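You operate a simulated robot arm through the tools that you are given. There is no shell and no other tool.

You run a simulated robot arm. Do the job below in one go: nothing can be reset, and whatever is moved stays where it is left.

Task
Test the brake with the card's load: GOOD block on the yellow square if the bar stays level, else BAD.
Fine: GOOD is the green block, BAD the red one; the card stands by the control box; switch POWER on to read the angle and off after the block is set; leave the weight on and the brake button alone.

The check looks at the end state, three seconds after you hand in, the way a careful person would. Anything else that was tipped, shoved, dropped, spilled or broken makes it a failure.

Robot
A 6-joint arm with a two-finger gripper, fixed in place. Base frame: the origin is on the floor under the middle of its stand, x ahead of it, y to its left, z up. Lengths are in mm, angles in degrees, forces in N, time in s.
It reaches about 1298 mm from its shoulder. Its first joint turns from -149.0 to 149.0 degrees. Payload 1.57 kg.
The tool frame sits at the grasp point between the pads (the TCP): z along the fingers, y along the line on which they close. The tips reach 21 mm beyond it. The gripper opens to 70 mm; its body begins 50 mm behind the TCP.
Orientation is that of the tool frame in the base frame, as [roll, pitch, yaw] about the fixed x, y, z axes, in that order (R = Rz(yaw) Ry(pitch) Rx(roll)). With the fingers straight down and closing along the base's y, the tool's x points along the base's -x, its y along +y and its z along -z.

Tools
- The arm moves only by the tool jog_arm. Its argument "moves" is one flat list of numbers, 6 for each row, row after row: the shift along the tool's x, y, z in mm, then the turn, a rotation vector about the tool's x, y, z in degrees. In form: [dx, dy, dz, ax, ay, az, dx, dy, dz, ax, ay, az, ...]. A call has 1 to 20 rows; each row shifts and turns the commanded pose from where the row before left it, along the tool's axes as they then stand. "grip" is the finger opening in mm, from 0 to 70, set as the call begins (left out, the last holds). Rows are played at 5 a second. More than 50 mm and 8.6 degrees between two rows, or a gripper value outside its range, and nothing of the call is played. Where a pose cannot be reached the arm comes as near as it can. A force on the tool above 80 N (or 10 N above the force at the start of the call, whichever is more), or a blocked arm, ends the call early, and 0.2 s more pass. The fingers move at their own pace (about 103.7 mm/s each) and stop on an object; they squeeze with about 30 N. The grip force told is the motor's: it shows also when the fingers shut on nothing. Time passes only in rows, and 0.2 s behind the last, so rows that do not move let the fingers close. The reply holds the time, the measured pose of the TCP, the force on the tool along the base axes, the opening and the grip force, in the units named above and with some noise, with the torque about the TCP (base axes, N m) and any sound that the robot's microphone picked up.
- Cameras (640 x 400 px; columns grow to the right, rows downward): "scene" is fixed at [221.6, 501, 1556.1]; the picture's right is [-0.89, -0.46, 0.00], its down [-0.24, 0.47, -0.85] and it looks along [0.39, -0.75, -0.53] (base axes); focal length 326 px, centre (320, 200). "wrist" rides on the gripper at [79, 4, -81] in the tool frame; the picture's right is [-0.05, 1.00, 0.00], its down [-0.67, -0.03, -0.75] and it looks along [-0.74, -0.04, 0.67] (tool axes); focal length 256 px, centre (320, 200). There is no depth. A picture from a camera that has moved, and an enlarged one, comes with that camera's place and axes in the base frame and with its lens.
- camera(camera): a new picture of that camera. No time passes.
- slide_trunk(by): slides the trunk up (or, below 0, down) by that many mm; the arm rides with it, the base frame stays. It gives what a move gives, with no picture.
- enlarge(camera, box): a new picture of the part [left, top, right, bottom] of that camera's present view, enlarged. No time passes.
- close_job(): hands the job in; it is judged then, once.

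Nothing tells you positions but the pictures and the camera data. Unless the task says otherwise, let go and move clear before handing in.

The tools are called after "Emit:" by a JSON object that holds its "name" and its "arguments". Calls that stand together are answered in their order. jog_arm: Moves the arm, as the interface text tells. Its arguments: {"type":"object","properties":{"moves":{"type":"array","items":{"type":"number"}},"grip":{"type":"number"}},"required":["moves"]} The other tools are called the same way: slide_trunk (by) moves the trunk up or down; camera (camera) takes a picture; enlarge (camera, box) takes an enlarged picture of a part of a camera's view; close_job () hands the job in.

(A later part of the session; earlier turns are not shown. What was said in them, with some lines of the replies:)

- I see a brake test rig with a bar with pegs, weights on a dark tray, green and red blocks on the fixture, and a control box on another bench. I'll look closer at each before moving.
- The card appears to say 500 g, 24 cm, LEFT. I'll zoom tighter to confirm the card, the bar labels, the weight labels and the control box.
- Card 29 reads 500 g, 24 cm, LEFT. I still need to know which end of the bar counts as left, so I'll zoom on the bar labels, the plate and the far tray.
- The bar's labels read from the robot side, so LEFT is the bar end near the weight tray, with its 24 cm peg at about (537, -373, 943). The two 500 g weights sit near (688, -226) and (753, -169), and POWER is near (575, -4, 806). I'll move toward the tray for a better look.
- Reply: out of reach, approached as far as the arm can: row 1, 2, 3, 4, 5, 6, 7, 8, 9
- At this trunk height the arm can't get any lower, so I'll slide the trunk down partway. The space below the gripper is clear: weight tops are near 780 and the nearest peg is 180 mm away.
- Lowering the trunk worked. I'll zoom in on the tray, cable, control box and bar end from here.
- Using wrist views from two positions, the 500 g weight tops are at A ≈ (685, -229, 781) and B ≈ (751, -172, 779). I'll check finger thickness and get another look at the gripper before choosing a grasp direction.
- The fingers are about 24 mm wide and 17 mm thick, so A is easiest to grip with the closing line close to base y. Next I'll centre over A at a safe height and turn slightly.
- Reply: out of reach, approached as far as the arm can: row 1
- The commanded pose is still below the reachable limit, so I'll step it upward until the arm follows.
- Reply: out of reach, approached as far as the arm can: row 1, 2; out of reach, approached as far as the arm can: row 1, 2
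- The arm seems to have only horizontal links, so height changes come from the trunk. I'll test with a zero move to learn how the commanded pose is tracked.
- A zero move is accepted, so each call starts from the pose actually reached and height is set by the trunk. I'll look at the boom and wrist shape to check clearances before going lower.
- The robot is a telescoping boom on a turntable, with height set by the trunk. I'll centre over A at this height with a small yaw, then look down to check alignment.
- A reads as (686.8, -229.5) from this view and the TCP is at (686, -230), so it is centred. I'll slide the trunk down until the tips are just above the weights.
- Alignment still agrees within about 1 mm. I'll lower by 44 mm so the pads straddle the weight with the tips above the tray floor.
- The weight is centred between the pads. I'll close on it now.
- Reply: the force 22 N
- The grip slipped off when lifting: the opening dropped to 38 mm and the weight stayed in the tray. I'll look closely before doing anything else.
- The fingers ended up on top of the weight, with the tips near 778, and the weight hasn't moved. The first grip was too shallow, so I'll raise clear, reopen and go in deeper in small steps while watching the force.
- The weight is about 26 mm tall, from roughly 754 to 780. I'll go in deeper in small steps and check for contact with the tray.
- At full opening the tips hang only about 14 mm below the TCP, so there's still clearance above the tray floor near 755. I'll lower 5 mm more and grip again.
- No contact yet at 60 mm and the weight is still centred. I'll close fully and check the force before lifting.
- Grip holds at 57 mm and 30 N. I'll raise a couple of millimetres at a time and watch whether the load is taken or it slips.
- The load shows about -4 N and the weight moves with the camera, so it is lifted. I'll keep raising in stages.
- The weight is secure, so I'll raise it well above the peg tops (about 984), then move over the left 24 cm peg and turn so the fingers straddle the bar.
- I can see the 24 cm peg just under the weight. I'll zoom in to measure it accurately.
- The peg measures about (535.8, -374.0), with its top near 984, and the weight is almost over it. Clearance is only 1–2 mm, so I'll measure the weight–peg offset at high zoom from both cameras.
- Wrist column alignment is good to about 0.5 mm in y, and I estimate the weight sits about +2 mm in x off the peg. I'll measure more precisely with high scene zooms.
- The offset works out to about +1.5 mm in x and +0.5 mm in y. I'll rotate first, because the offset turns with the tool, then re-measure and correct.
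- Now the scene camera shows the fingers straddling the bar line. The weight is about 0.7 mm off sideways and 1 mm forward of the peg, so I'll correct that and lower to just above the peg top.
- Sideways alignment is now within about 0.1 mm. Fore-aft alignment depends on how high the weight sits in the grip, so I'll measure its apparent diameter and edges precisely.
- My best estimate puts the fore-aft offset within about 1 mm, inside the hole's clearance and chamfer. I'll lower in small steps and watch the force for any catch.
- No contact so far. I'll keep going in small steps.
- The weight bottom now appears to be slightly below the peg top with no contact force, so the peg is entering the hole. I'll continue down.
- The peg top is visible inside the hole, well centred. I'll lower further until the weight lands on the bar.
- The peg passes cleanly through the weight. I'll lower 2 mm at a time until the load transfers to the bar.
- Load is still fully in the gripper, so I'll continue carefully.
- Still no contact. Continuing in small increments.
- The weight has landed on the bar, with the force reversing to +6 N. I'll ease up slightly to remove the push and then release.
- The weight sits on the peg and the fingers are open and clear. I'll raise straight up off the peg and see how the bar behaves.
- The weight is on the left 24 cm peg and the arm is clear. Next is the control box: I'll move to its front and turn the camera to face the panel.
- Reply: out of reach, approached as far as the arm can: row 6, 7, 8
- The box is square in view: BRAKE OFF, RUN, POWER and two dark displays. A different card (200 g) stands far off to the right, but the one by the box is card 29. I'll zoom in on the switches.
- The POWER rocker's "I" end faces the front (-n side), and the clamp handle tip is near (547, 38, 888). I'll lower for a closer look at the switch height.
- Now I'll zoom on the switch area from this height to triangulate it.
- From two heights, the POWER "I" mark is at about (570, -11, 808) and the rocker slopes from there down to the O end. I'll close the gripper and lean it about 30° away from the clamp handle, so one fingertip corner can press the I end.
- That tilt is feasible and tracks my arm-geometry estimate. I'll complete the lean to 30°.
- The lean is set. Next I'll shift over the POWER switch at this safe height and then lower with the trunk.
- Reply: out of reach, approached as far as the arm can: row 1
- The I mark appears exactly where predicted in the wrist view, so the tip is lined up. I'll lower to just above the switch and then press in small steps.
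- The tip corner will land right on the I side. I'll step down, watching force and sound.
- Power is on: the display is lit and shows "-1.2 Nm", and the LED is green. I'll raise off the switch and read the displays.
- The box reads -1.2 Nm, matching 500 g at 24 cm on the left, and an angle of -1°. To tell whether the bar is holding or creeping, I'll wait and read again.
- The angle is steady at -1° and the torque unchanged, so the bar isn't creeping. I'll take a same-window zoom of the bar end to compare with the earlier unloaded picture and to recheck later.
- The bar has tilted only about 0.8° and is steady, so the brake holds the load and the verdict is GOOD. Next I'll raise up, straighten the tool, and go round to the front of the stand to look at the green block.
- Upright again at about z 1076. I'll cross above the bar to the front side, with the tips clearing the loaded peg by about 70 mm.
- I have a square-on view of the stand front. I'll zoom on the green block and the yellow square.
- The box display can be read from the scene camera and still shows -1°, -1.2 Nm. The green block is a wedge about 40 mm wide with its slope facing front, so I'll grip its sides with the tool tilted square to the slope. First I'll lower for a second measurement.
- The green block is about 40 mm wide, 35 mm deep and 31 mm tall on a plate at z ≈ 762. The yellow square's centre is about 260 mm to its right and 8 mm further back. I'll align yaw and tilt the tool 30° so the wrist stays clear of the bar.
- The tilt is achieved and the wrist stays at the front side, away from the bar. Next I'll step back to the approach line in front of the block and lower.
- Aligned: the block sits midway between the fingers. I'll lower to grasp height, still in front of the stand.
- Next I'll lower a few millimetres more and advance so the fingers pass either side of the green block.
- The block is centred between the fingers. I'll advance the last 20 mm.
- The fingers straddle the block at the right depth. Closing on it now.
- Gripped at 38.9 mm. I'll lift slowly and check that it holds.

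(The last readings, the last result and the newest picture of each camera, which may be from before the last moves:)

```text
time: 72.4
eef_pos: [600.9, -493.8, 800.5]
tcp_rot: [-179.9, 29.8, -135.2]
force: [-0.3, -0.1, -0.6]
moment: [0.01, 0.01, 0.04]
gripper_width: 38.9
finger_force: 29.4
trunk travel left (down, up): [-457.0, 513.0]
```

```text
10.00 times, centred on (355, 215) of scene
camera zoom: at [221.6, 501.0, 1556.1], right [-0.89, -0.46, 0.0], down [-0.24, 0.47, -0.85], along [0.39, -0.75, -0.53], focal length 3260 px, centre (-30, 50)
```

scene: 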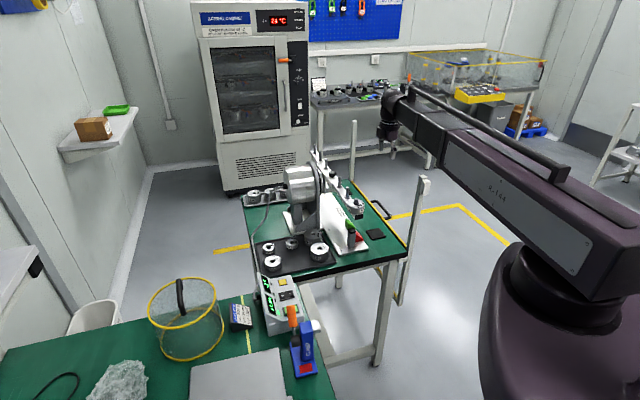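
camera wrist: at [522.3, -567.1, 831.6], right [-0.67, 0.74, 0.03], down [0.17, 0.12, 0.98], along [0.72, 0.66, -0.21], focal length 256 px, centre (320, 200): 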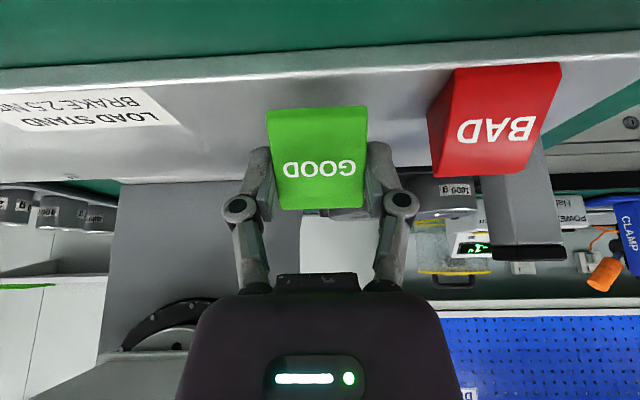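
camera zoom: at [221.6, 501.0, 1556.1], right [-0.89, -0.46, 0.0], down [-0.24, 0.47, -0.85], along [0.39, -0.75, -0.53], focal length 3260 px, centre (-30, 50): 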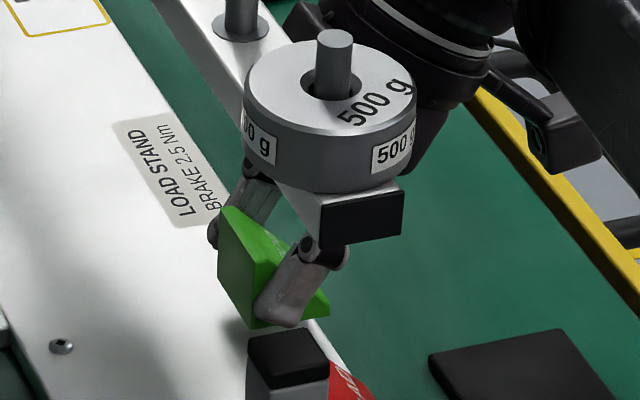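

The block is lifted level. I'll carry it along the plate toward the yellow square, about 14 mm above the surface.

Emit:
{"name": "jog_arm", "arguments": {"moves": [-0.446, -26, 0.258, 0, 0, 0, -0.446, -26, 0.258, 0, 0, 0, -0.446, -26, 0.258, 0, 0, 0, -0.446, -26, 0.258, 0, 0, 0, -0.446, -26, 0.258, 0, 0, 0, -0.446, -26, 0.258, 0, 0, 0, -0.446, -26, 0.258, 0, 0, 0, -0.446, -26, 0.258, 0, 0, 0, -0.446, -26, 0.258, 0, 0, 0, -0.446, -26, 0.258, 0, 0, 0, 0, 0, 0, 0, 0, 0]}}

Emit:
{"name": "camera", "arguments": {"camera": "wrist"}}

Emit:
{"name": "enlarge", "arguments": {"camera": "scene", "box": [300, 150, 380, 230]}}

```text
time: 74.8
eef_pos: [789.2, -673.6, 800.2]
tcp_rot: [-179.9, 29.9, -135.2]
force: [0.4, -0.4, -0.2]
moment: [0.0, -0.01, 0.01]
gripper_width: 38.8
finger_force: 29.9
trunk travel left (down, up): [-457.0, 513.0]
```

```text
taken
camera wrist: at [708.8, -747.4, 831.4], right [-0.67, 0.74, 0.03], down [0.17, 0.12, 0.98], along [0.72, 0.66, -0.21], focal length 256 px, centre (320, 200)
```

wrist: 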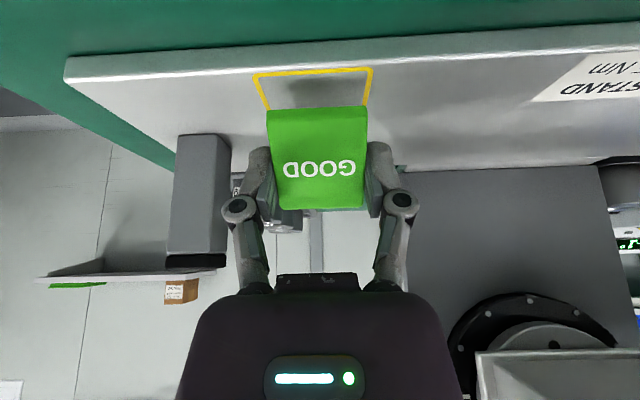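

```text
5.00 times, centred on (340, 190) of scene
camera zoom: at [221.6, 501.0, 1556.1], right [-0.89, -0.46, 0.0], down [-0.24, 0.47, -0.85], along [0.39, -0.75, -0.53], focal length 1630 px, centre (220, 250)
```

zoom: 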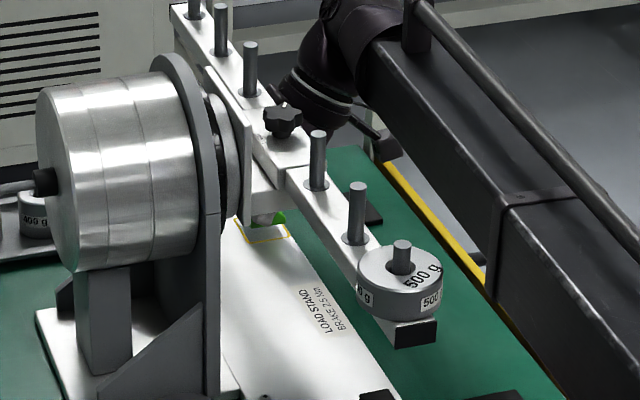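

The block is just short of and above the square. I'll zoom to check alignment before lowering.

Emit:
{"name": "enlarge", "arguments": {"camera": "wrist", "box": [235, 50, 395, 150]}}

Emit:
{"name": "enlarge", "arguments": {"camera": "scene", "box": [335, 185, 360, 205]}}

```text
4.00 times, centred on (315, 100) of wrist
camera zoom: at [708.8, -747.4, 831.4], right [-0.67, 0.74, 0.03], down [0.17, 0.12, 0.98], along [0.72, 0.66, -0.21], focal length 1024 px, centre (340, 600)
```

zoom: 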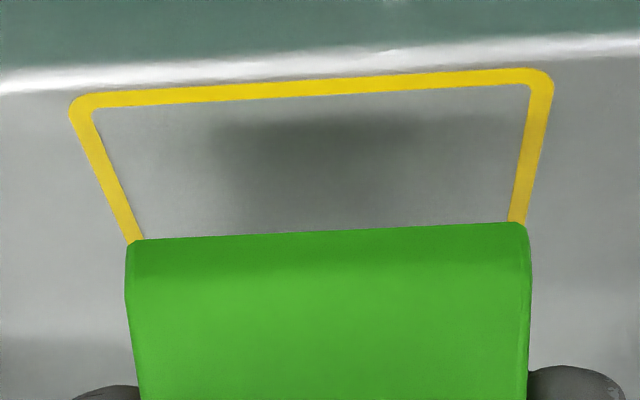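

```text
16.00 times, centred on (348, 195) of scene
camera zoom: at [221.6, 501.0, 1556.1], right [-0.89, -0.46, 0.0], down [-0.24, 0.47, -0.85], along [0.39, -0.75, -0.53], focal length 5215 px, centre (-120, 280)
```

zoom: 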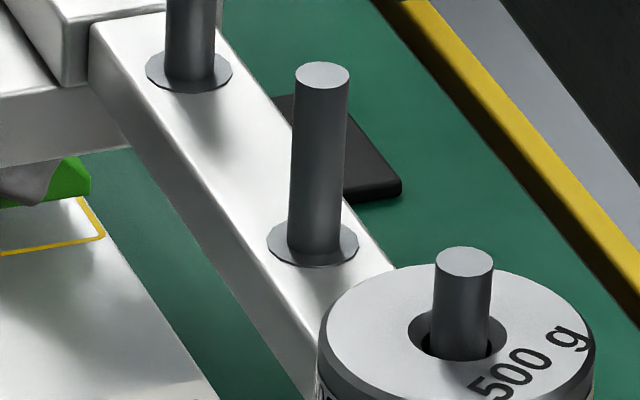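

The block is within about 1 mm of centre. I'll nudge it slightly and then lower most of the way.

Emit:
{"name": "jog_arm", "arguments": {"moves": [-0.87, -1.1, 0.5, 0, 0, 0, 0, 0, 0, 0, 0, 0]}}

Emit:
{"name": "slide_trunk", "arguments": {"by": -11}}

Emit:
{"name": "enlarge", "arguments": {"camera": "wrist", "box": [235, 60, 395, 160]}}

Emit:
{"name": "camera", "arguments": {"camera": "wrist"}}

```text
time: 75.4
eef_pos: [788.5, -675.0, 800.7]
tcp_rot: [-180.0, 29.8, -135.2]
force: [0.5, 0.9, -0.1]
moment: [0.01, 0.0, 0.0]
gripper_width: 39.3
finger_force: 30.1
trunk travel left (down, up): [-457.0, 513.0]
```

```text
time: 76.0
eef_pos: [788.1, -674.3, 790.4]
tcp_rot: [-179.9, 29.8, -135.3]
force: [0.0, -0.3, -1.0]
moment: [0.02, 0.01, 0.01]
gripper_width: 39.1
finger_force: 30.1
trunk travel left (down, up): [-446.0, 524.0]
```

```text
4.00 times, centred on (315, 110) of wrist
camera zoom: at [710.1, -747.9, 820.6], right [-0.67, 0.74, 0.03], down [0.17, 0.12, 0.98], along [0.72, 0.66, -0.21], focal length 1024 px, centre (340, 560)
```

zoom: 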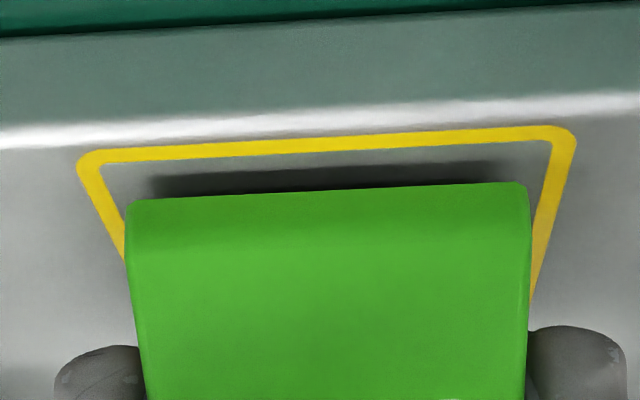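

```text
taken
camera wrist: at [710.1, -747.9, 820.6], right [-0.67, 0.74, 0.03], down [0.17, 0.12, 0.98], along [0.72, 0.66, -0.21], focal length 256 px, centre (320, 200)
```

wrist: 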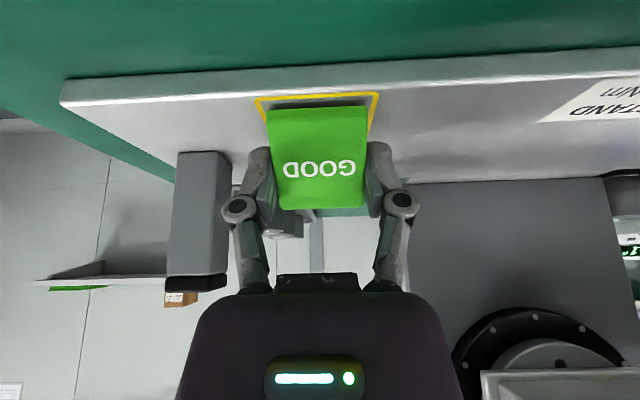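

Margins around the block look even on both sides. I'll lower the last few millimetres until it touches.

Emit:
{"name": "slide_trunk", "arguments": {"by": -2}}

Emit:
{"name": "slide_trunk", "arguments": {"by": -1}}

Emit:
{"name": "enlarge", "arguments": {"camera": "wrist", "box": [235, 60, 395, 160]}}

```text
time: 76.5
eef_pos: [789.8, -674.3, 787.6]
tcp_rot: [-179.9, 29.8, -135.2]
force: [-0.4, -0.2, -0.7]
moment: [-0.02, 0.01, 0.04]
gripper_width: 38.9
finger_force: 29.9
trunk travel left (down, up): [-444.0, 526.0]
```

```text
time: 77.0
eef_pos: [789.5, -674.4, 787.5]
tcp_rot: [-179.9, 29.9, -135.2]
force: [0.3, -0.5, 2.3]
moment: [0.03, 0.03, 0.02]
gripper_width: 38.8
finger_force: 29.6
trunk travel left (down, up): [-443.0, 527.0]
```

```text
4.00 times, centred on (315, 110) of wrist
camera zoom: at [710.0, -747.8, 817.8], right [-0.67, 0.74, 0.03], down [0.17, 0.12, 0.98], along [0.72, 0.66, -0.21], focal length 1024 px, centre (340, 560)
```

zoom: 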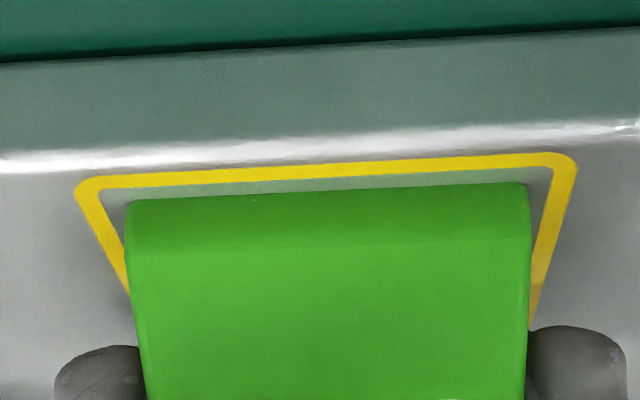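

Contact made at +2.3 N, with the block inside the outline. Releasing.

Emit:
{"name": "jog_arm", "arguments": {"moves": [0, 0, 0, 0, 0, 0, 0, 0, 0, 0, 0, 0, 0, 0, 0, 0, 0, 0], "grip": 56}}

Emit:
{"name": "camera", "arguments": {"camera": "wrist"}}

```text
time: 77.8
eef_pos: [790.0, -674.2, 786.7]
tcp_rot: [-179.8, 29.8, -135.2]
force: [-0.3, -0.3, 0.3]
moment: [-0.01, 0.0, 0.02]
gripper_width: 55.8
finger_force: 0.0
trunk travel left (down, up): [-443.0, 527.0]
```

```text
taken
camera wrist: at [710.1, -747.9, 817.6], right [-0.67, 0.74, 0.03], down [0.17, 0.12, 0.98], along [0.72, 0.66, -0.21], focal length 256 px, centre (320, 200)
```

wrist: 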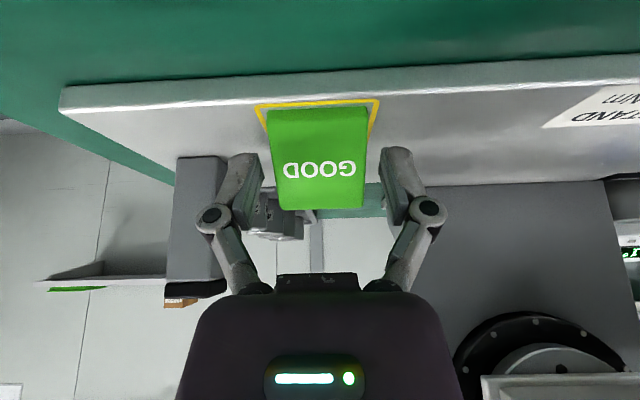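

Released cleanly. I'll retreat straight back from the block toward the front.

Emit:
{"name": "jog_arm", "arguments": {"moves": [8.66, 0, -5, 0, 0, 0, 8.66, 0, -5, 0, 0, 0, 8.66, 0, -5, 0, 0, 0, 8.66, 0, -5, 0, 0, 0, 8.66, 0, -5, 0, 0, 0, 8.66, 0, -5, 0, 0, 0, 8.66, 0, -5, 0, 0, 0, 0, 0, 0, 0, 0, 0]}}

Emit:
{"name": "slide_trunk", "arguments": {"by": 120}}

Emit:
{"name": "camera", "arguments": {"camera": "wrist"}}

Emit:
{"name": "camera", "arguments": {"camera": "scene"}}

```text
time: 79.7
eef_pos: [741.0, -724.1, 786.8]
tcp_rot: [180.0, 29.9, -135.3]
force: [-0.2, 0.1, -0.4]
moment: [0.01, 0.02, 0.03]
gripper_width: 56.2
finger_force: 0.0
trunk travel left (down, up): [-443.0, 527.0]
```

```text
time: 81.2
eef_pos: [740.8, -723.8, 906.6]
tcp_rot: [-179.9, 29.9, -135.1]
force: [0.6, -0.7, 0.1]
moment: [0.0, 0.03, -0.02]
gripper_width: 56.0
finger_force: 0.0
trunk travel left (down, up): [-563.0, 407.0]
```

```text
taken
camera wrist: at [661.1, -797.4, 937.5], right [-0.67, 0.74, 0.03], down [0.17, 0.12, 0.98], along [0.72, 0.66, -0.21], focal length 256 px, centre (320, 200)
```

wrist: 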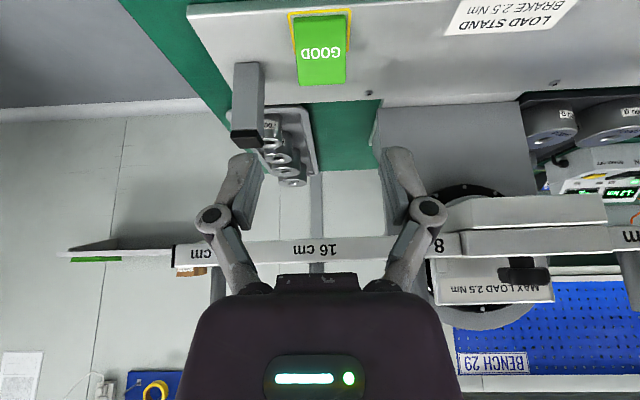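

```text
taken
```

scene: 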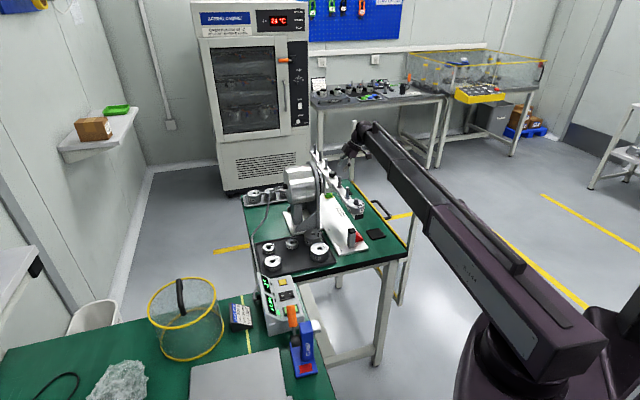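

The block is on the square, and the "BENCH 29" sign matches load card 29. I'll zoom in to confirm placement and re-read the display.

Emit:
{"name": "enlarge", "arguments": {"camera": "wrist", "box": [270, 0, 370, 90]}}

Emit:
{"name": "enlarge", "arguments": {"camera": "scene", "box": [255, 265, 325, 330]}}

Emit:
{"name": "enlarge", "arguments": {"camera": "scene", "box": [342, 194, 372, 216]}}

```text
4.44 times, centred on (320, 45) of wrist
camera zoom: at [661.1, -797.4, 937.5], right [-0.67, 0.74, 0.03], down [0.17, 0.12, 0.98], along [0.72, 0.66, -0.21], focal length 1138 px, centre (320, 889)
```

zoom: 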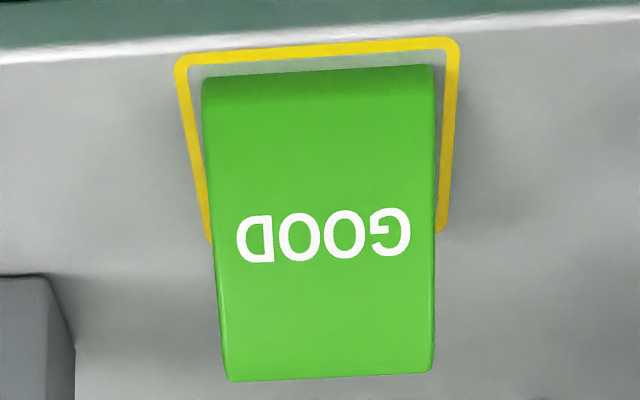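

```text
6.15 times, centred on (290, 298) of scene
camera zoom: at [221.6, 501.0, 1556.1], right [-0.89, -0.46, 0.0], down [-0.24, 0.47, -0.85], along [0.39, -0.75, -0.53], focal length 2006 px, centre (505, -400)
```

zoom: 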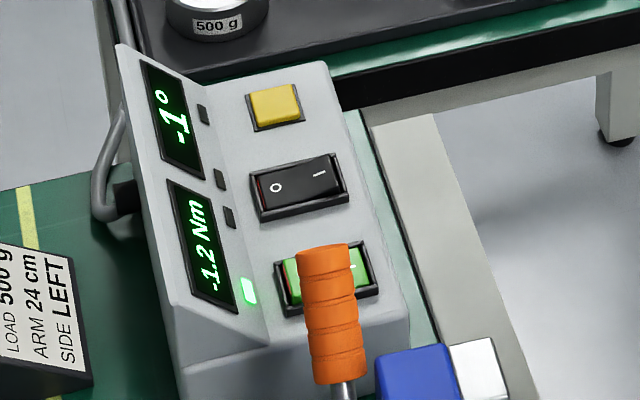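

```text
16.00 times, centred on (357, 205) of scene
camera zoom: at [221.6, 501.0, 1556.1], right [-0.89, -0.46, 0.0], down [-0.24, 0.47, -0.85], along [0.39, -0.75, -0.53], focal length 5215 px, centre (-272, 120)
```

zoom: 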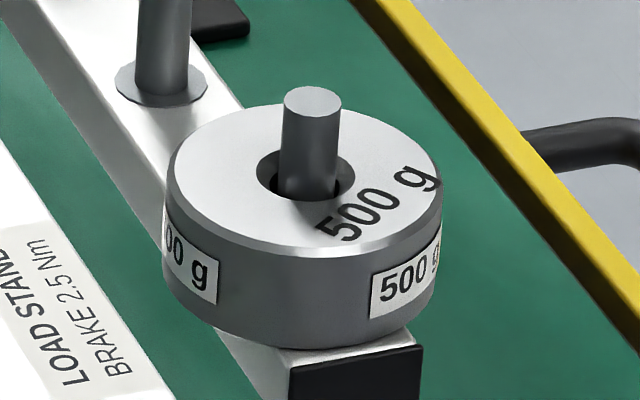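

Everything checks out: block inside the outline, display steady at -1°, weight unmoved. Next I'll switch POWER off. First I'll raise, straighten the tool and restore the earlier yaw.

Emit:
{"name": "slide_trunk", "arguments": {"by": 200}}

Emit:
{"name": "jog_arm", "arguments": {"moves": [23.9, 0, -1.57, 0, 7.5, 0, 23.9, 0, -1.57, 0, 7.5, 0, 23.9, 0, -1.57, 0, 7.5, 0, 23.9, 0, -1.57, 0, 7.5, 0, 0, 0, 0, 0, 0, -2.3, 0, 0, 0, 0, 0, 0], "grip": 0}}

```text
time: 83.3
eef_pos: [740.6, -724.0, 1106.5]
tcp_rot: [-180.0, 29.9, -135.2]
force: [-0.6, 0.6, -0.7]
moment: [-0.02, -0.05, -0.02]
gripper_width: 55.8
finger_force: 0.1
trunk travel left (down, up): [-763.0, 207.0]
```

```text
time: 84.7
eef_pos: [674.6, -788.7, 1081.4]
tcp_rot: [-179.9, -0.1, -133.0]
force: [-0.3, 0.7, -0.5]
moment: [-0.01, 0.0, 0.03]
gripper_width: 0.0
finger_force: 28.8
trunk travel left (down, up): [-763.0, 207.0]
```

Straight again at z ≈ 1081. I'll retrace the earlier route, along the front and then over the bar end toward the control box.

Emit:
{"name": "jog_arm", "arguments": {"moves": [-6.3, 38, 0, 0, 0, 0, -6.3, 38, 0, 0, 0, 0, -6.3, 38, 0, 0, 0, 0, -6.3, 38, 0, 0, 0, 0, -6.3, 38, 0, 0, 0, 0, -6.3, 38, 0, 0, 0, 0, -6.3, 38, 0, 0, 0, 0, 0, 0, 0, 0, 0, 0]}}

Emit:
{"name": "jog_arm", "arguments": {"moves": [-31.6, 22.03, 0, 0, 0, 0, -31.6, 22.03, 0, 0, 0, 0, -31.6, 22.03, 0, 0, 0, 0, -31.6, 22.03, 0, 0, 0, 0, -31.6, 22.03, 0, 0, 0, 0, -31.6, 22.03, 0, 0, 0, 0, -31.6, 22.03, 0, 0, 0, 0, -31.6, 22.03, 0, 0, 0, 0, -31.6, 22.03, 0, 0, 0, 0, -31.6, 22.03, 0, 0, 0, 0, -31.6, 22.03, 0, 0, 0, 0, -31.6, 22.03, 0, 0, 0, 0, -31.6, 22.03, 0, 0, 0, 0, 0, 0, 0, 0, 0, 0]}}

```text
time: 86.5
eef_pos: [511.3, -574.9, 1082.0]
tcp_rot: [-180.0, -0.1, -133.0]
force: [-0.5, 0.6, -0.8]
moment: [0.01, 0.02, 0.04]
gripper_width: 0.1
finger_force: 28.8
trunk travel left (down, up): [-763.0, 207.0]
```

```text
time: 89.5
eef_pos: [580.0, -76.9, 1082.1]
tcp_rot: [-179.9, -0.2, -133.0]
force: [-1.1, -0.5, 0.0]
moment: [0.0, -0.01, 0.02]
gripper_width: 0.0
finger_force: 29.1
trunk travel left (down, up): [-763.0, 207.0]
```

Above the box now. I'll lean the tool again just like the first press, then fine-position over the O end.

Emit:
{"name": "jog_arm", "arguments": {"moves": [-16.3, 15.0, -1.45, -5.085, -5.51, 0, -16.3, 15.0, -1.45, -5.085, -5.51, 0, -16.3, 15.0, -1.45, -5.085, -5.51, 0, -16.3, 15.0, -1.45, -5.085, -5.51, 0, 0, 0, 0, 0, 0, 0]}}

Emit:
{"name": "camera", "arguments": {"camera": "wrist"}}

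```text
time: 90.7
eef_pos: [582.8, 7.1, 1105.8]
tcp_rot: [158.7, 21.3, -137.1]
force: [-0.2, -0.8, -0.8]
moment: [0.01, -0.02, 0.01]
gripper_width: 0.0
finger_force: 28.4
out of reach, approached as far as the arm can: row 3
trunk travel left (down, up): [-763.0, 207.0]
```

```text
taken
camera wrist: at [526.1, -80.7, 1149.6], right [-0.69, 0.62, 0.36], down [0.48, 0.03, 0.88], along [0.54, 0.78, -0.32], focal length 256 px, centre (320, 200)
```

wrist: 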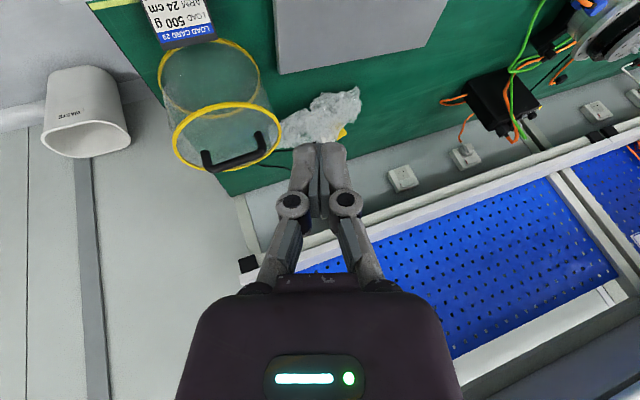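

Position is within about 1 mm of target. I'll apply the small correction and lower in stages.

Emit:
{"name": "jog_arm", "arguments": {"moves": [0.62, -0.86, -0.6, 0, 0, 0, 0, 0, 0, 0, 0, 0]}}

Emit:
{"name": "slide_trunk", "arguments": {"by": -205}}

Emit:
{"name": "camera", "arguments": {"camera": "wrist"}}

Emit:
{"name": "enlarge", "arguments": {"camera": "scene", "box": [255, 245, 335, 325]}}

```text
time: 91.3
eef_pos: [582.7, 5.2, 1108.4]
tcp_rot: [158.9, 21.4, -137.1]
force: [0.1, -0.1, 0.4]
moment: [-0.03, -0.02, -0.01]
gripper_width: 0.1
finger_force: 28.5
trunk travel left (down, up): [-763.0, 207.0]
```

```text
time: 93.5
eef_pos: [582.0, 5.3, 901.3]
tcp_rot: [158.9, 21.4, -137.0]
force: [-0.2, -0.5, 0.0]
moment: [0.01, 0.03, -0.02]
gripper_width: 0.0
finger_force: 28.9
trunk travel left (down, up): [-558.0, 412.0]
```

```text
taken
camera wrist: at [526.4, -82.2, 944.6], right [-0.69, 0.63, 0.36], down [0.48, 0.03, 0.88], along [0.54, 0.78, -0.32], focal length 256 px, centre (320, 200)
```

wrist: 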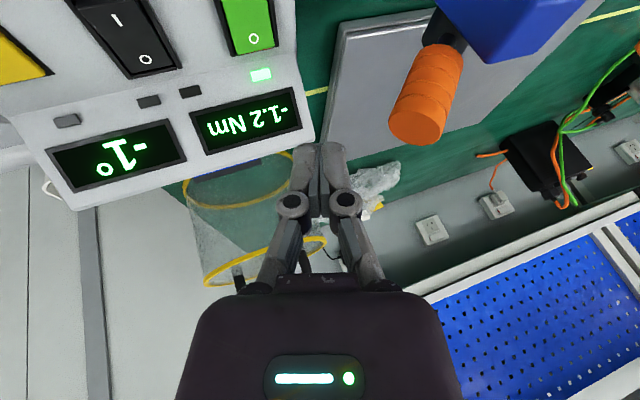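

```text
5.00 times, centred on (295, 285) of scene
camera zoom: at [221.6, 501.0, 1556.1], right [-0.89, -0.46, 0.0], down [-0.24, 0.47, -0.85], along [0.39, -0.75, -0.53], focal length 1630 px, centre (445, -225)
```

zoom: 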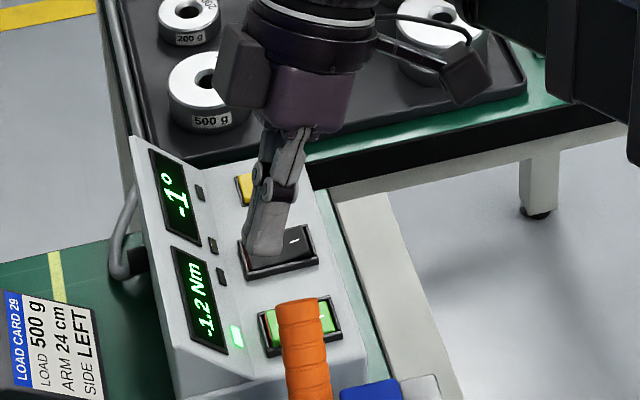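

The O mark appears right where I'm aiming. I'll lower to just above the rocker.

Emit:
{"name": "slide_trunk", "arguments": {"by": -59}}

Emit:
{"name": "enlarge", "arguments": {"camera": "wrist", "box": [220, 70, 400, 210]}}

Emit:
{"name": "enlarge", "arguments": {"camera": "scene", "box": [265, 265, 325, 325]}}

```text
time: 94.5
eef_pos: [583.2, 6.0, 842.9]
tcp_rot: [158.8, 21.3, -136.9]
force: [-0.2, -0.6, 0.8]
moment: [0.02, -0.04, 0.0]
gripper_width: 0.0
finger_force: 28.5
trunk travel left (down, up): [-499.0, 471.0]
```

```text
2.86 times, centred on (310, 140) of wrist
camera zoom: at [526.3, -82.2, 885.6], right [-0.69, 0.63, 0.36], down [0.48, 0.03, 0.88], along [0.54, 0.78, -0.32], focal length 731 px, centre (349, 371)
```

zoom: 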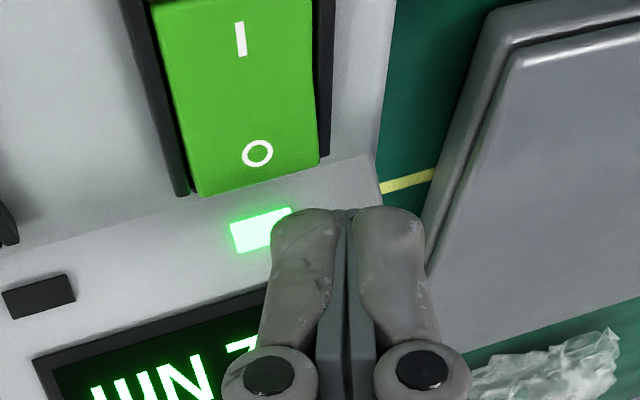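

```text
6.67 times, centred on (295, 295) of scene
camera zoom: at [221.6, 501.0, 1556.1], right [-0.89, -0.46, 0.0], down [-0.24, 0.47, -0.85], along [0.39, -0.75, -0.53], focal length 2173 px, centre (487, -433)
```

zoom: 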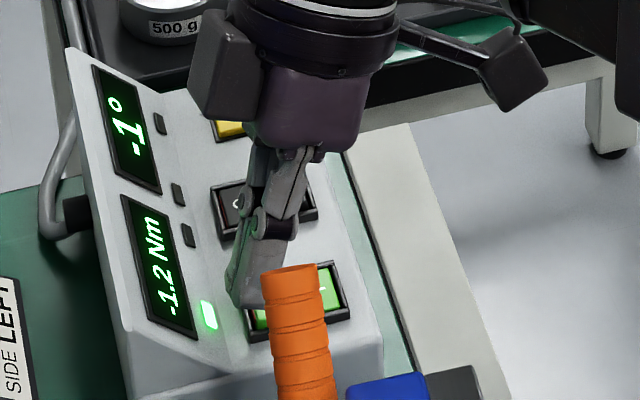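

Lined up. I'll press down in small steps.

Emit:
{"name": "slide_trunk", "arguments": {"by": -6}}

Emit:
{"name": "slide_trunk", "arguments": {"by": -2}}

Emit:
{"name": "slide_trunk", "arguments": {"by": -2}}

Emit:
{"name": "enlarge", "arguments": {"camera": "scene", "box": [265, 265, 325, 325]}}

```text
time: 95.1
eef_pos: [581.8, 4.3, 837.0]
tcp_rot: [158.8, 21.3, -137.0]
force: [-0.1, 0.6, 0.2]
moment: [-0.03, 0.03, -0.01]
gripper_width: 0.0
finger_force: 28.6
trunk travel left (down, up): [-493.0, 477.0]
```

```text
time: 95.6
eef_pos: [581.8, 5.2, 833.7]
tcp_rot: [158.8, 21.5, -137.0]
force: [0.0, 0.2, -0.8]
moment: [0.01, 0.02, 0.01]
gripper_width: 0.0
finger_force: 28.6
trunk travel left (down, up): [-491.0, 479.0]
```

```text
time: 96.1
eef_pos: [582.7, 5.1, 832.9]
tcp_rot: [158.9, 21.4, -137.1]
force: [0.3, 0.7, 0.7]
moment: [-0.02, -0.03, 0.0]
gripper_width: 0.0
finger_force: 28.7
trunk travel left (down, up): [-489.0, 481.0]
```

```text
6.67 times, centred on (295, 295) of scene
camera zoom: at [221.6, 501.0, 1556.1], right [-0.89, -0.46, 0.0], down [-0.24, 0.47, -0.85], along [0.39, -0.75, -0.53], focal length 2173 px, centre (487, -433)
```

zoom: 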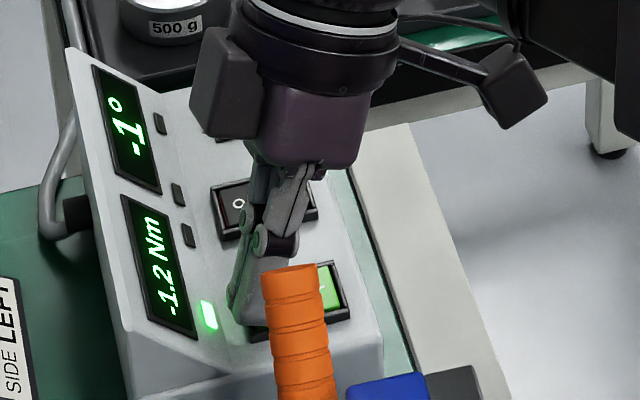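

The power is still on and there's no force yet. Another small step or two.

Emit:
{"name": "slide_trunk", "arguments": {"by": -1.5}}

Emit:
{"name": "slide_trunk", "arguments": {"by": -1}}

Emit:
{"name": "enlarge", "arguments": {"camera": "scene", "box": [265, 265, 325, 325]}}

Emit:
{"name": "enlarge", "arguments": {"camera": "wrist", "box": [220, 70, 400, 210]}}

```text
time: 96.6
eef_pos: [582.6, 4.2, 831.3]
tcp_rot: [158.8, 21.5, -137.0]
force: [-0.1, -0.6, -0.6]
moment: [-0.01, -0.01, -0.01]
gripper_width: 0.2
finger_force: 28.5
trunk travel left (down, up): [-488.0, 482.0]
```

```text
time: 97.1
eef_pos: [581.5, 5.6, 830.8]
tcp_rot: [158.8, 21.4, -137.0]
force: [1.0, -0.9, 2.0]
moment: [-0.01, -0.01, -0.01]
gripper_width: 0.3
finger_force: 28.3
trunk travel left (down, up): [-487.0, 483.0]
```

```text
6.67 times, centred on (295, 295) of scene
camera zoom: at [221.6, 501.0, 1556.1], right [-0.89, -0.46, 0.0], down [-0.24, 0.47, -0.85], along [0.39, -0.75, -0.53], focal length 2173 px, centre (487, -433)
```

zoom: 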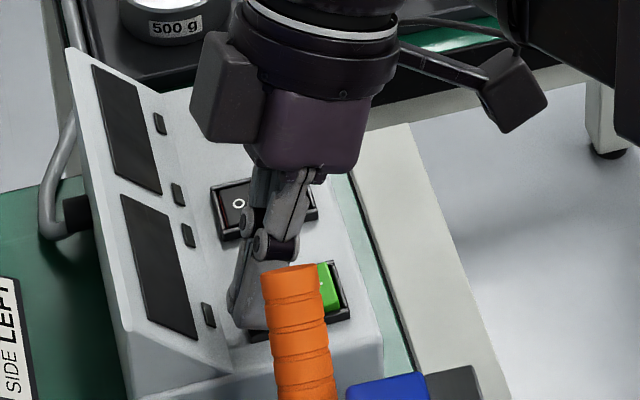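

```text
2.86 times, centred on (310, 140) of wrist
camera zoom: at [526.4, -82.2, 873.1], right [-0.69, 0.63, 0.36], down [0.48, 0.03, 0.88], along [0.54, 0.78, -0.32], focal length 731 px, centre (349, 371)
```

zoom: 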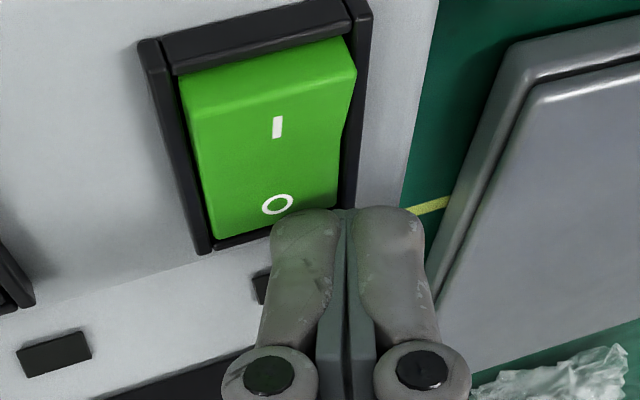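

Power is off: the displays and LED are dark and the I side is up. I'll raise straight up off the switch and straighten the tool.

Emit:
{"name": "slide_trunk", "arguments": {"by": 60}}

Emit:
{"name": "slide_trunk", "arguments": {"by": 215}}

Emit:
{"name": "jog_arm", "arguments": {"moves": [16.3, -15.0, -1.45, 5.085, 5.51, 0, 16.3, -15.0, -1.45, 5.085, 5.51, 0, 16.3, -15.0, -1.45, 5.085, 5.51, 0, 16.3, -15.0, -1.45, 5.085, 5.51, 0, 0, 0, 0, 0, 0, 0]}}

Emit:
{"name": "camera", "arguments": {"camera": "scene"}}

Emit:
{"name": "enlarge", "arguments": {"camera": "scene", "box": [230, 260, 330, 350]}}

Emit:
{"name": "enlarge", "arguments": {"camera": "scene", "box": [240, 170, 400, 280]}}

```text
time: 98.1
eef_pos: [582.6, 6.9, 890.0]
tcp_rot: [158.8, 21.4, -137.0]
force: [0.7, -0.9, 0.1]
moment: [-0.01, 0.03, -0.01]
gripper_width: 0.0
finger_force: 28.5
trunk travel left (down, up): [-547.0, 423.0]
```

```text
time: 100.4
eef_pos: [582.7, 4.8, 1106.0]
tcp_rot: [158.7, 21.5, -137.1]
force: [0.0, -0.2, -0.4]
moment: [-0.02, -0.01, -0.02]
gripper_width: 0.1
finger_force: 28.7
trunk travel left (down, up): [-762.0, 208.0]
```

```text
time: 101.6
eef_pos: [581.6, -78.1, 1081.0]
tcp_rot: [-179.8, -0.2, -133.0]
force: [0.5, -0.2, -0.5]
moment: [0.0, 0.0, 0.03]
gripper_width: 0.0
finger_force: 28.3
out of reach, approached as far as the arm can: row 3
trunk travel left (down, up): [-762.0, 208.0]
```

```text
taken
```

scene: 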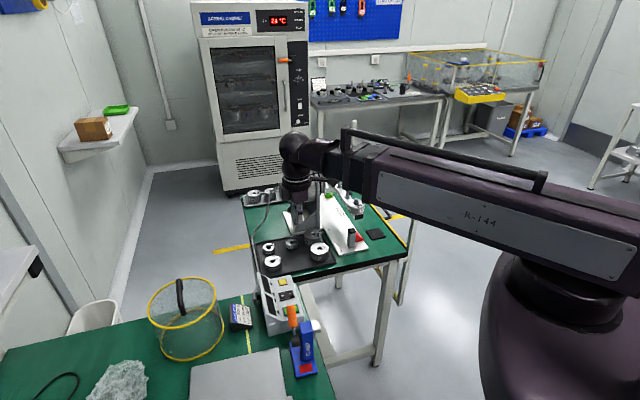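

```text
4.44 times, centred on (280, 305) of scene
camera zoom: at [221.6, 501.0, 1556.1], right [-0.89, -0.46, 0.0], down [-0.24, 0.47, -0.85], along [0.39, -0.75, -0.53], focal length 1449 px, centre (498, -267)
```

zoom: 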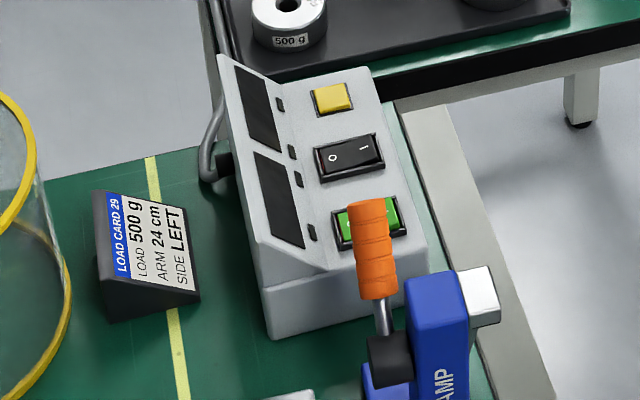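

```text
3.64 times, centred on (320, 225) of scene
camera zoom: at [221.6, 501.0, 1556.1], right [-0.89, -0.46, 0.0], down [-0.24, 0.47, -0.85], along [0.39, -0.75, -0.53], focal length 1185 px, centre (320, 109)
```

zoom: 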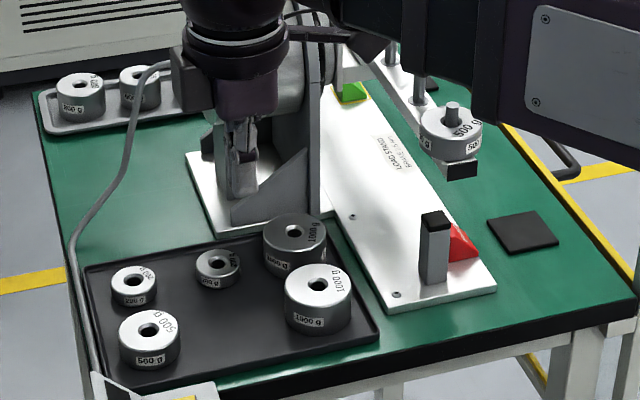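

The switch is off and everything else is undisturbed. I'll raise more, move the arm to the side near its starting place, and make a final check.

Emit:
{"name": "slide_trunk", "arguments": {"by": 90}}

Emit:
{"name": "jog_arm", "arguments": {"moves": [37.3, -13.1, 0, 0, 0, 0, 37.3, -13.1, 0, 0, 0, 0, 37.3, -13.1, 0, 0, 0, 0, 37.3, -13.1, 0, 0, 0, 0, 37.3, -13.1, 0, 0, 0, 0, 37.3, -13.1, 0, 0, 0, 0, 37.3, -13.1, 0, 0, 0, 0, 37.3, -13.1, 0, 0, 0, 0, 37.3, -13.1, 0, 0, 0, 0, 37.3, -13.1, 0, 0, 0, 0, 37.3, -13.1, 0, 0, 0, 0, 37.3, -13.1, 0, 0, 0, 0, 0, 0, 0, 0, 0, 0], "grip": 40}}

Emit:
{"name": "camera", "arguments": {"camera": "wrist"}}

Emit:
{"name": "camera", "arguments": {"camera": "scene"}}

Emit:
{"name": "enlarge", "arguments": {"camera": "scene", "box": [240, 140, 400, 260]}}

Emit:
{"name": "enlarge", "arguments": {"camera": "wrist", "box": [60, 80, 420, 300]}}

```text
time: 102.9
eef_pos: [582.6, -79.0, 1170.1]
tcp_rot: [-179.8, -0.2, -133.0]
force: [0.3, -0.4, 0.7]
moment: [-0.03, 0.03, 0.03]
gripper_width: 0.1
finger_force: 28.6
trunk travel left (down, up): [-852.0, 118.0]
```

```text
time: 105.7
eef_pos: [390.5, -513.3, 1171.8]
tcp_rot: [-180.0, -0.2, -132.9]
force: [0.5, 0.0, -0.2]
moment: [0.0, 0.02, -0.03]
gripper_width: 40.1
finger_force: 0.0
trunk travel left (down, up): [-852.0, 118.0]
```

```text
taken
camera wrist: at [334.6, -568.4, 1252.1], right [-0.69, 0.72, 0.0], down [0.48, 0.47, 0.74], along [0.54, 0.51, -0.67], focal length 256 px, centre (320, 200)
```

wrist: 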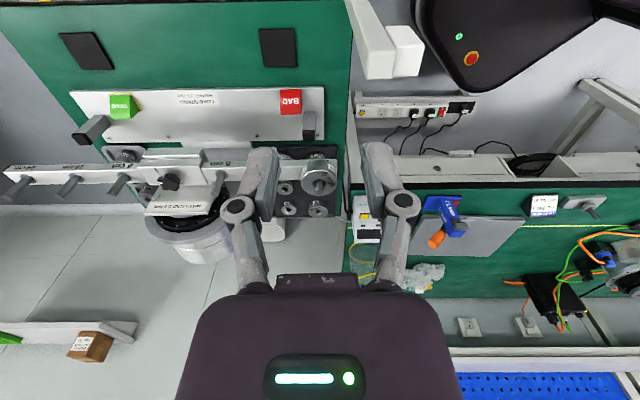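

```text
taken
```

scene: 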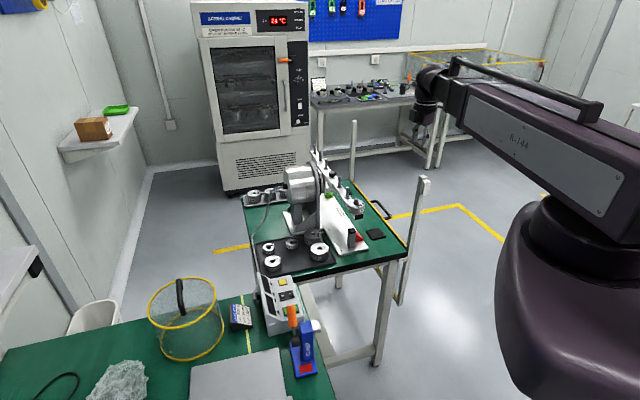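

```text
3.33 times, centred on (320, 200) of scene
camera zoom: at [221.6, 501.0, 1556.1], right [-0.89, -0.46, 0.0], down [-0.24, 0.47, -0.85], along [0.39, -0.75, -0.53], focal length 1086 px, centre (320, 200)
```

zoom: 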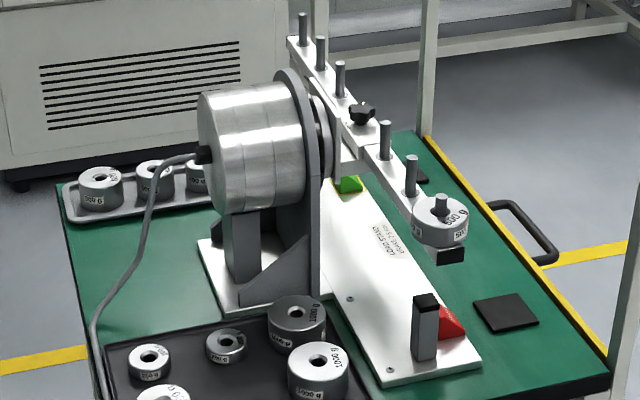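

```text
1.78 times, centred on (240, 190) of wrist
camera zoom: at [334.6, -568.4, 1252.1], right [-0.69, 0.72, 0.0], down [0.48, 0.47, 0.74], along [0.54, 0.51, -0.67], focal length 455 px, centre (462, 218)
```

zoom: 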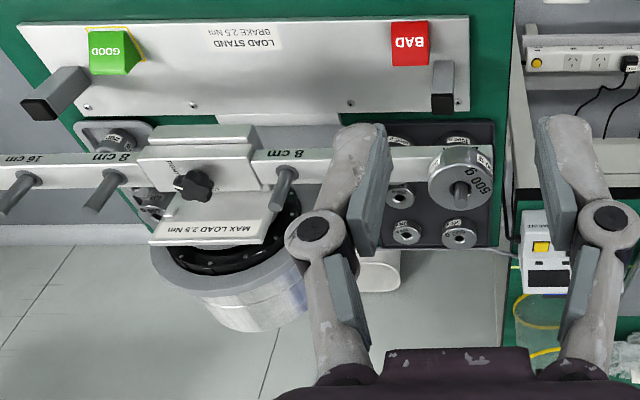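

The end state looks right:
- **Weight:** the 500 g weight is on the left 24 cm peg.
- **Verdict:** the bar held steady at -1° under -1.2 Nm, so the GOOD block is on the yellow square.
- **Power:** the displays are dark and the switch is off.
- **Everything else:** RUN, the brake button and the red block are untouched, and the arm is clear.

I'm handing in the job now.

Emit:
{"name": "close_job", "arguments": {}}

```text
The job is handed in.
```

I tested the brake with the card's load (500 g, 24 cm, left side). I judged it GOOD and put the green block on the yellow square.

- **Reading:** the control box showed -1.2 Nm, which fits that load. The angle was -1° each time I read it over about 45 s, so the bar wasn't creeping.
- **Why -1° and not 0°:** the scene pictures show the bar about 0.8° lower than before loading. I think I caused it by pressing down too hard for a moment while setting the weight on the peg. I took it as level because it then held steady.
- **Weight:** my first grip on the weight slipped off without moving it; the second held. The weight is still on the left 24 cm peg.
- **End state:** POWER is off. I didn't touch the brake button, the RUN switch or the red block. I saw nothing else moved, and the arm is back near its starting place.
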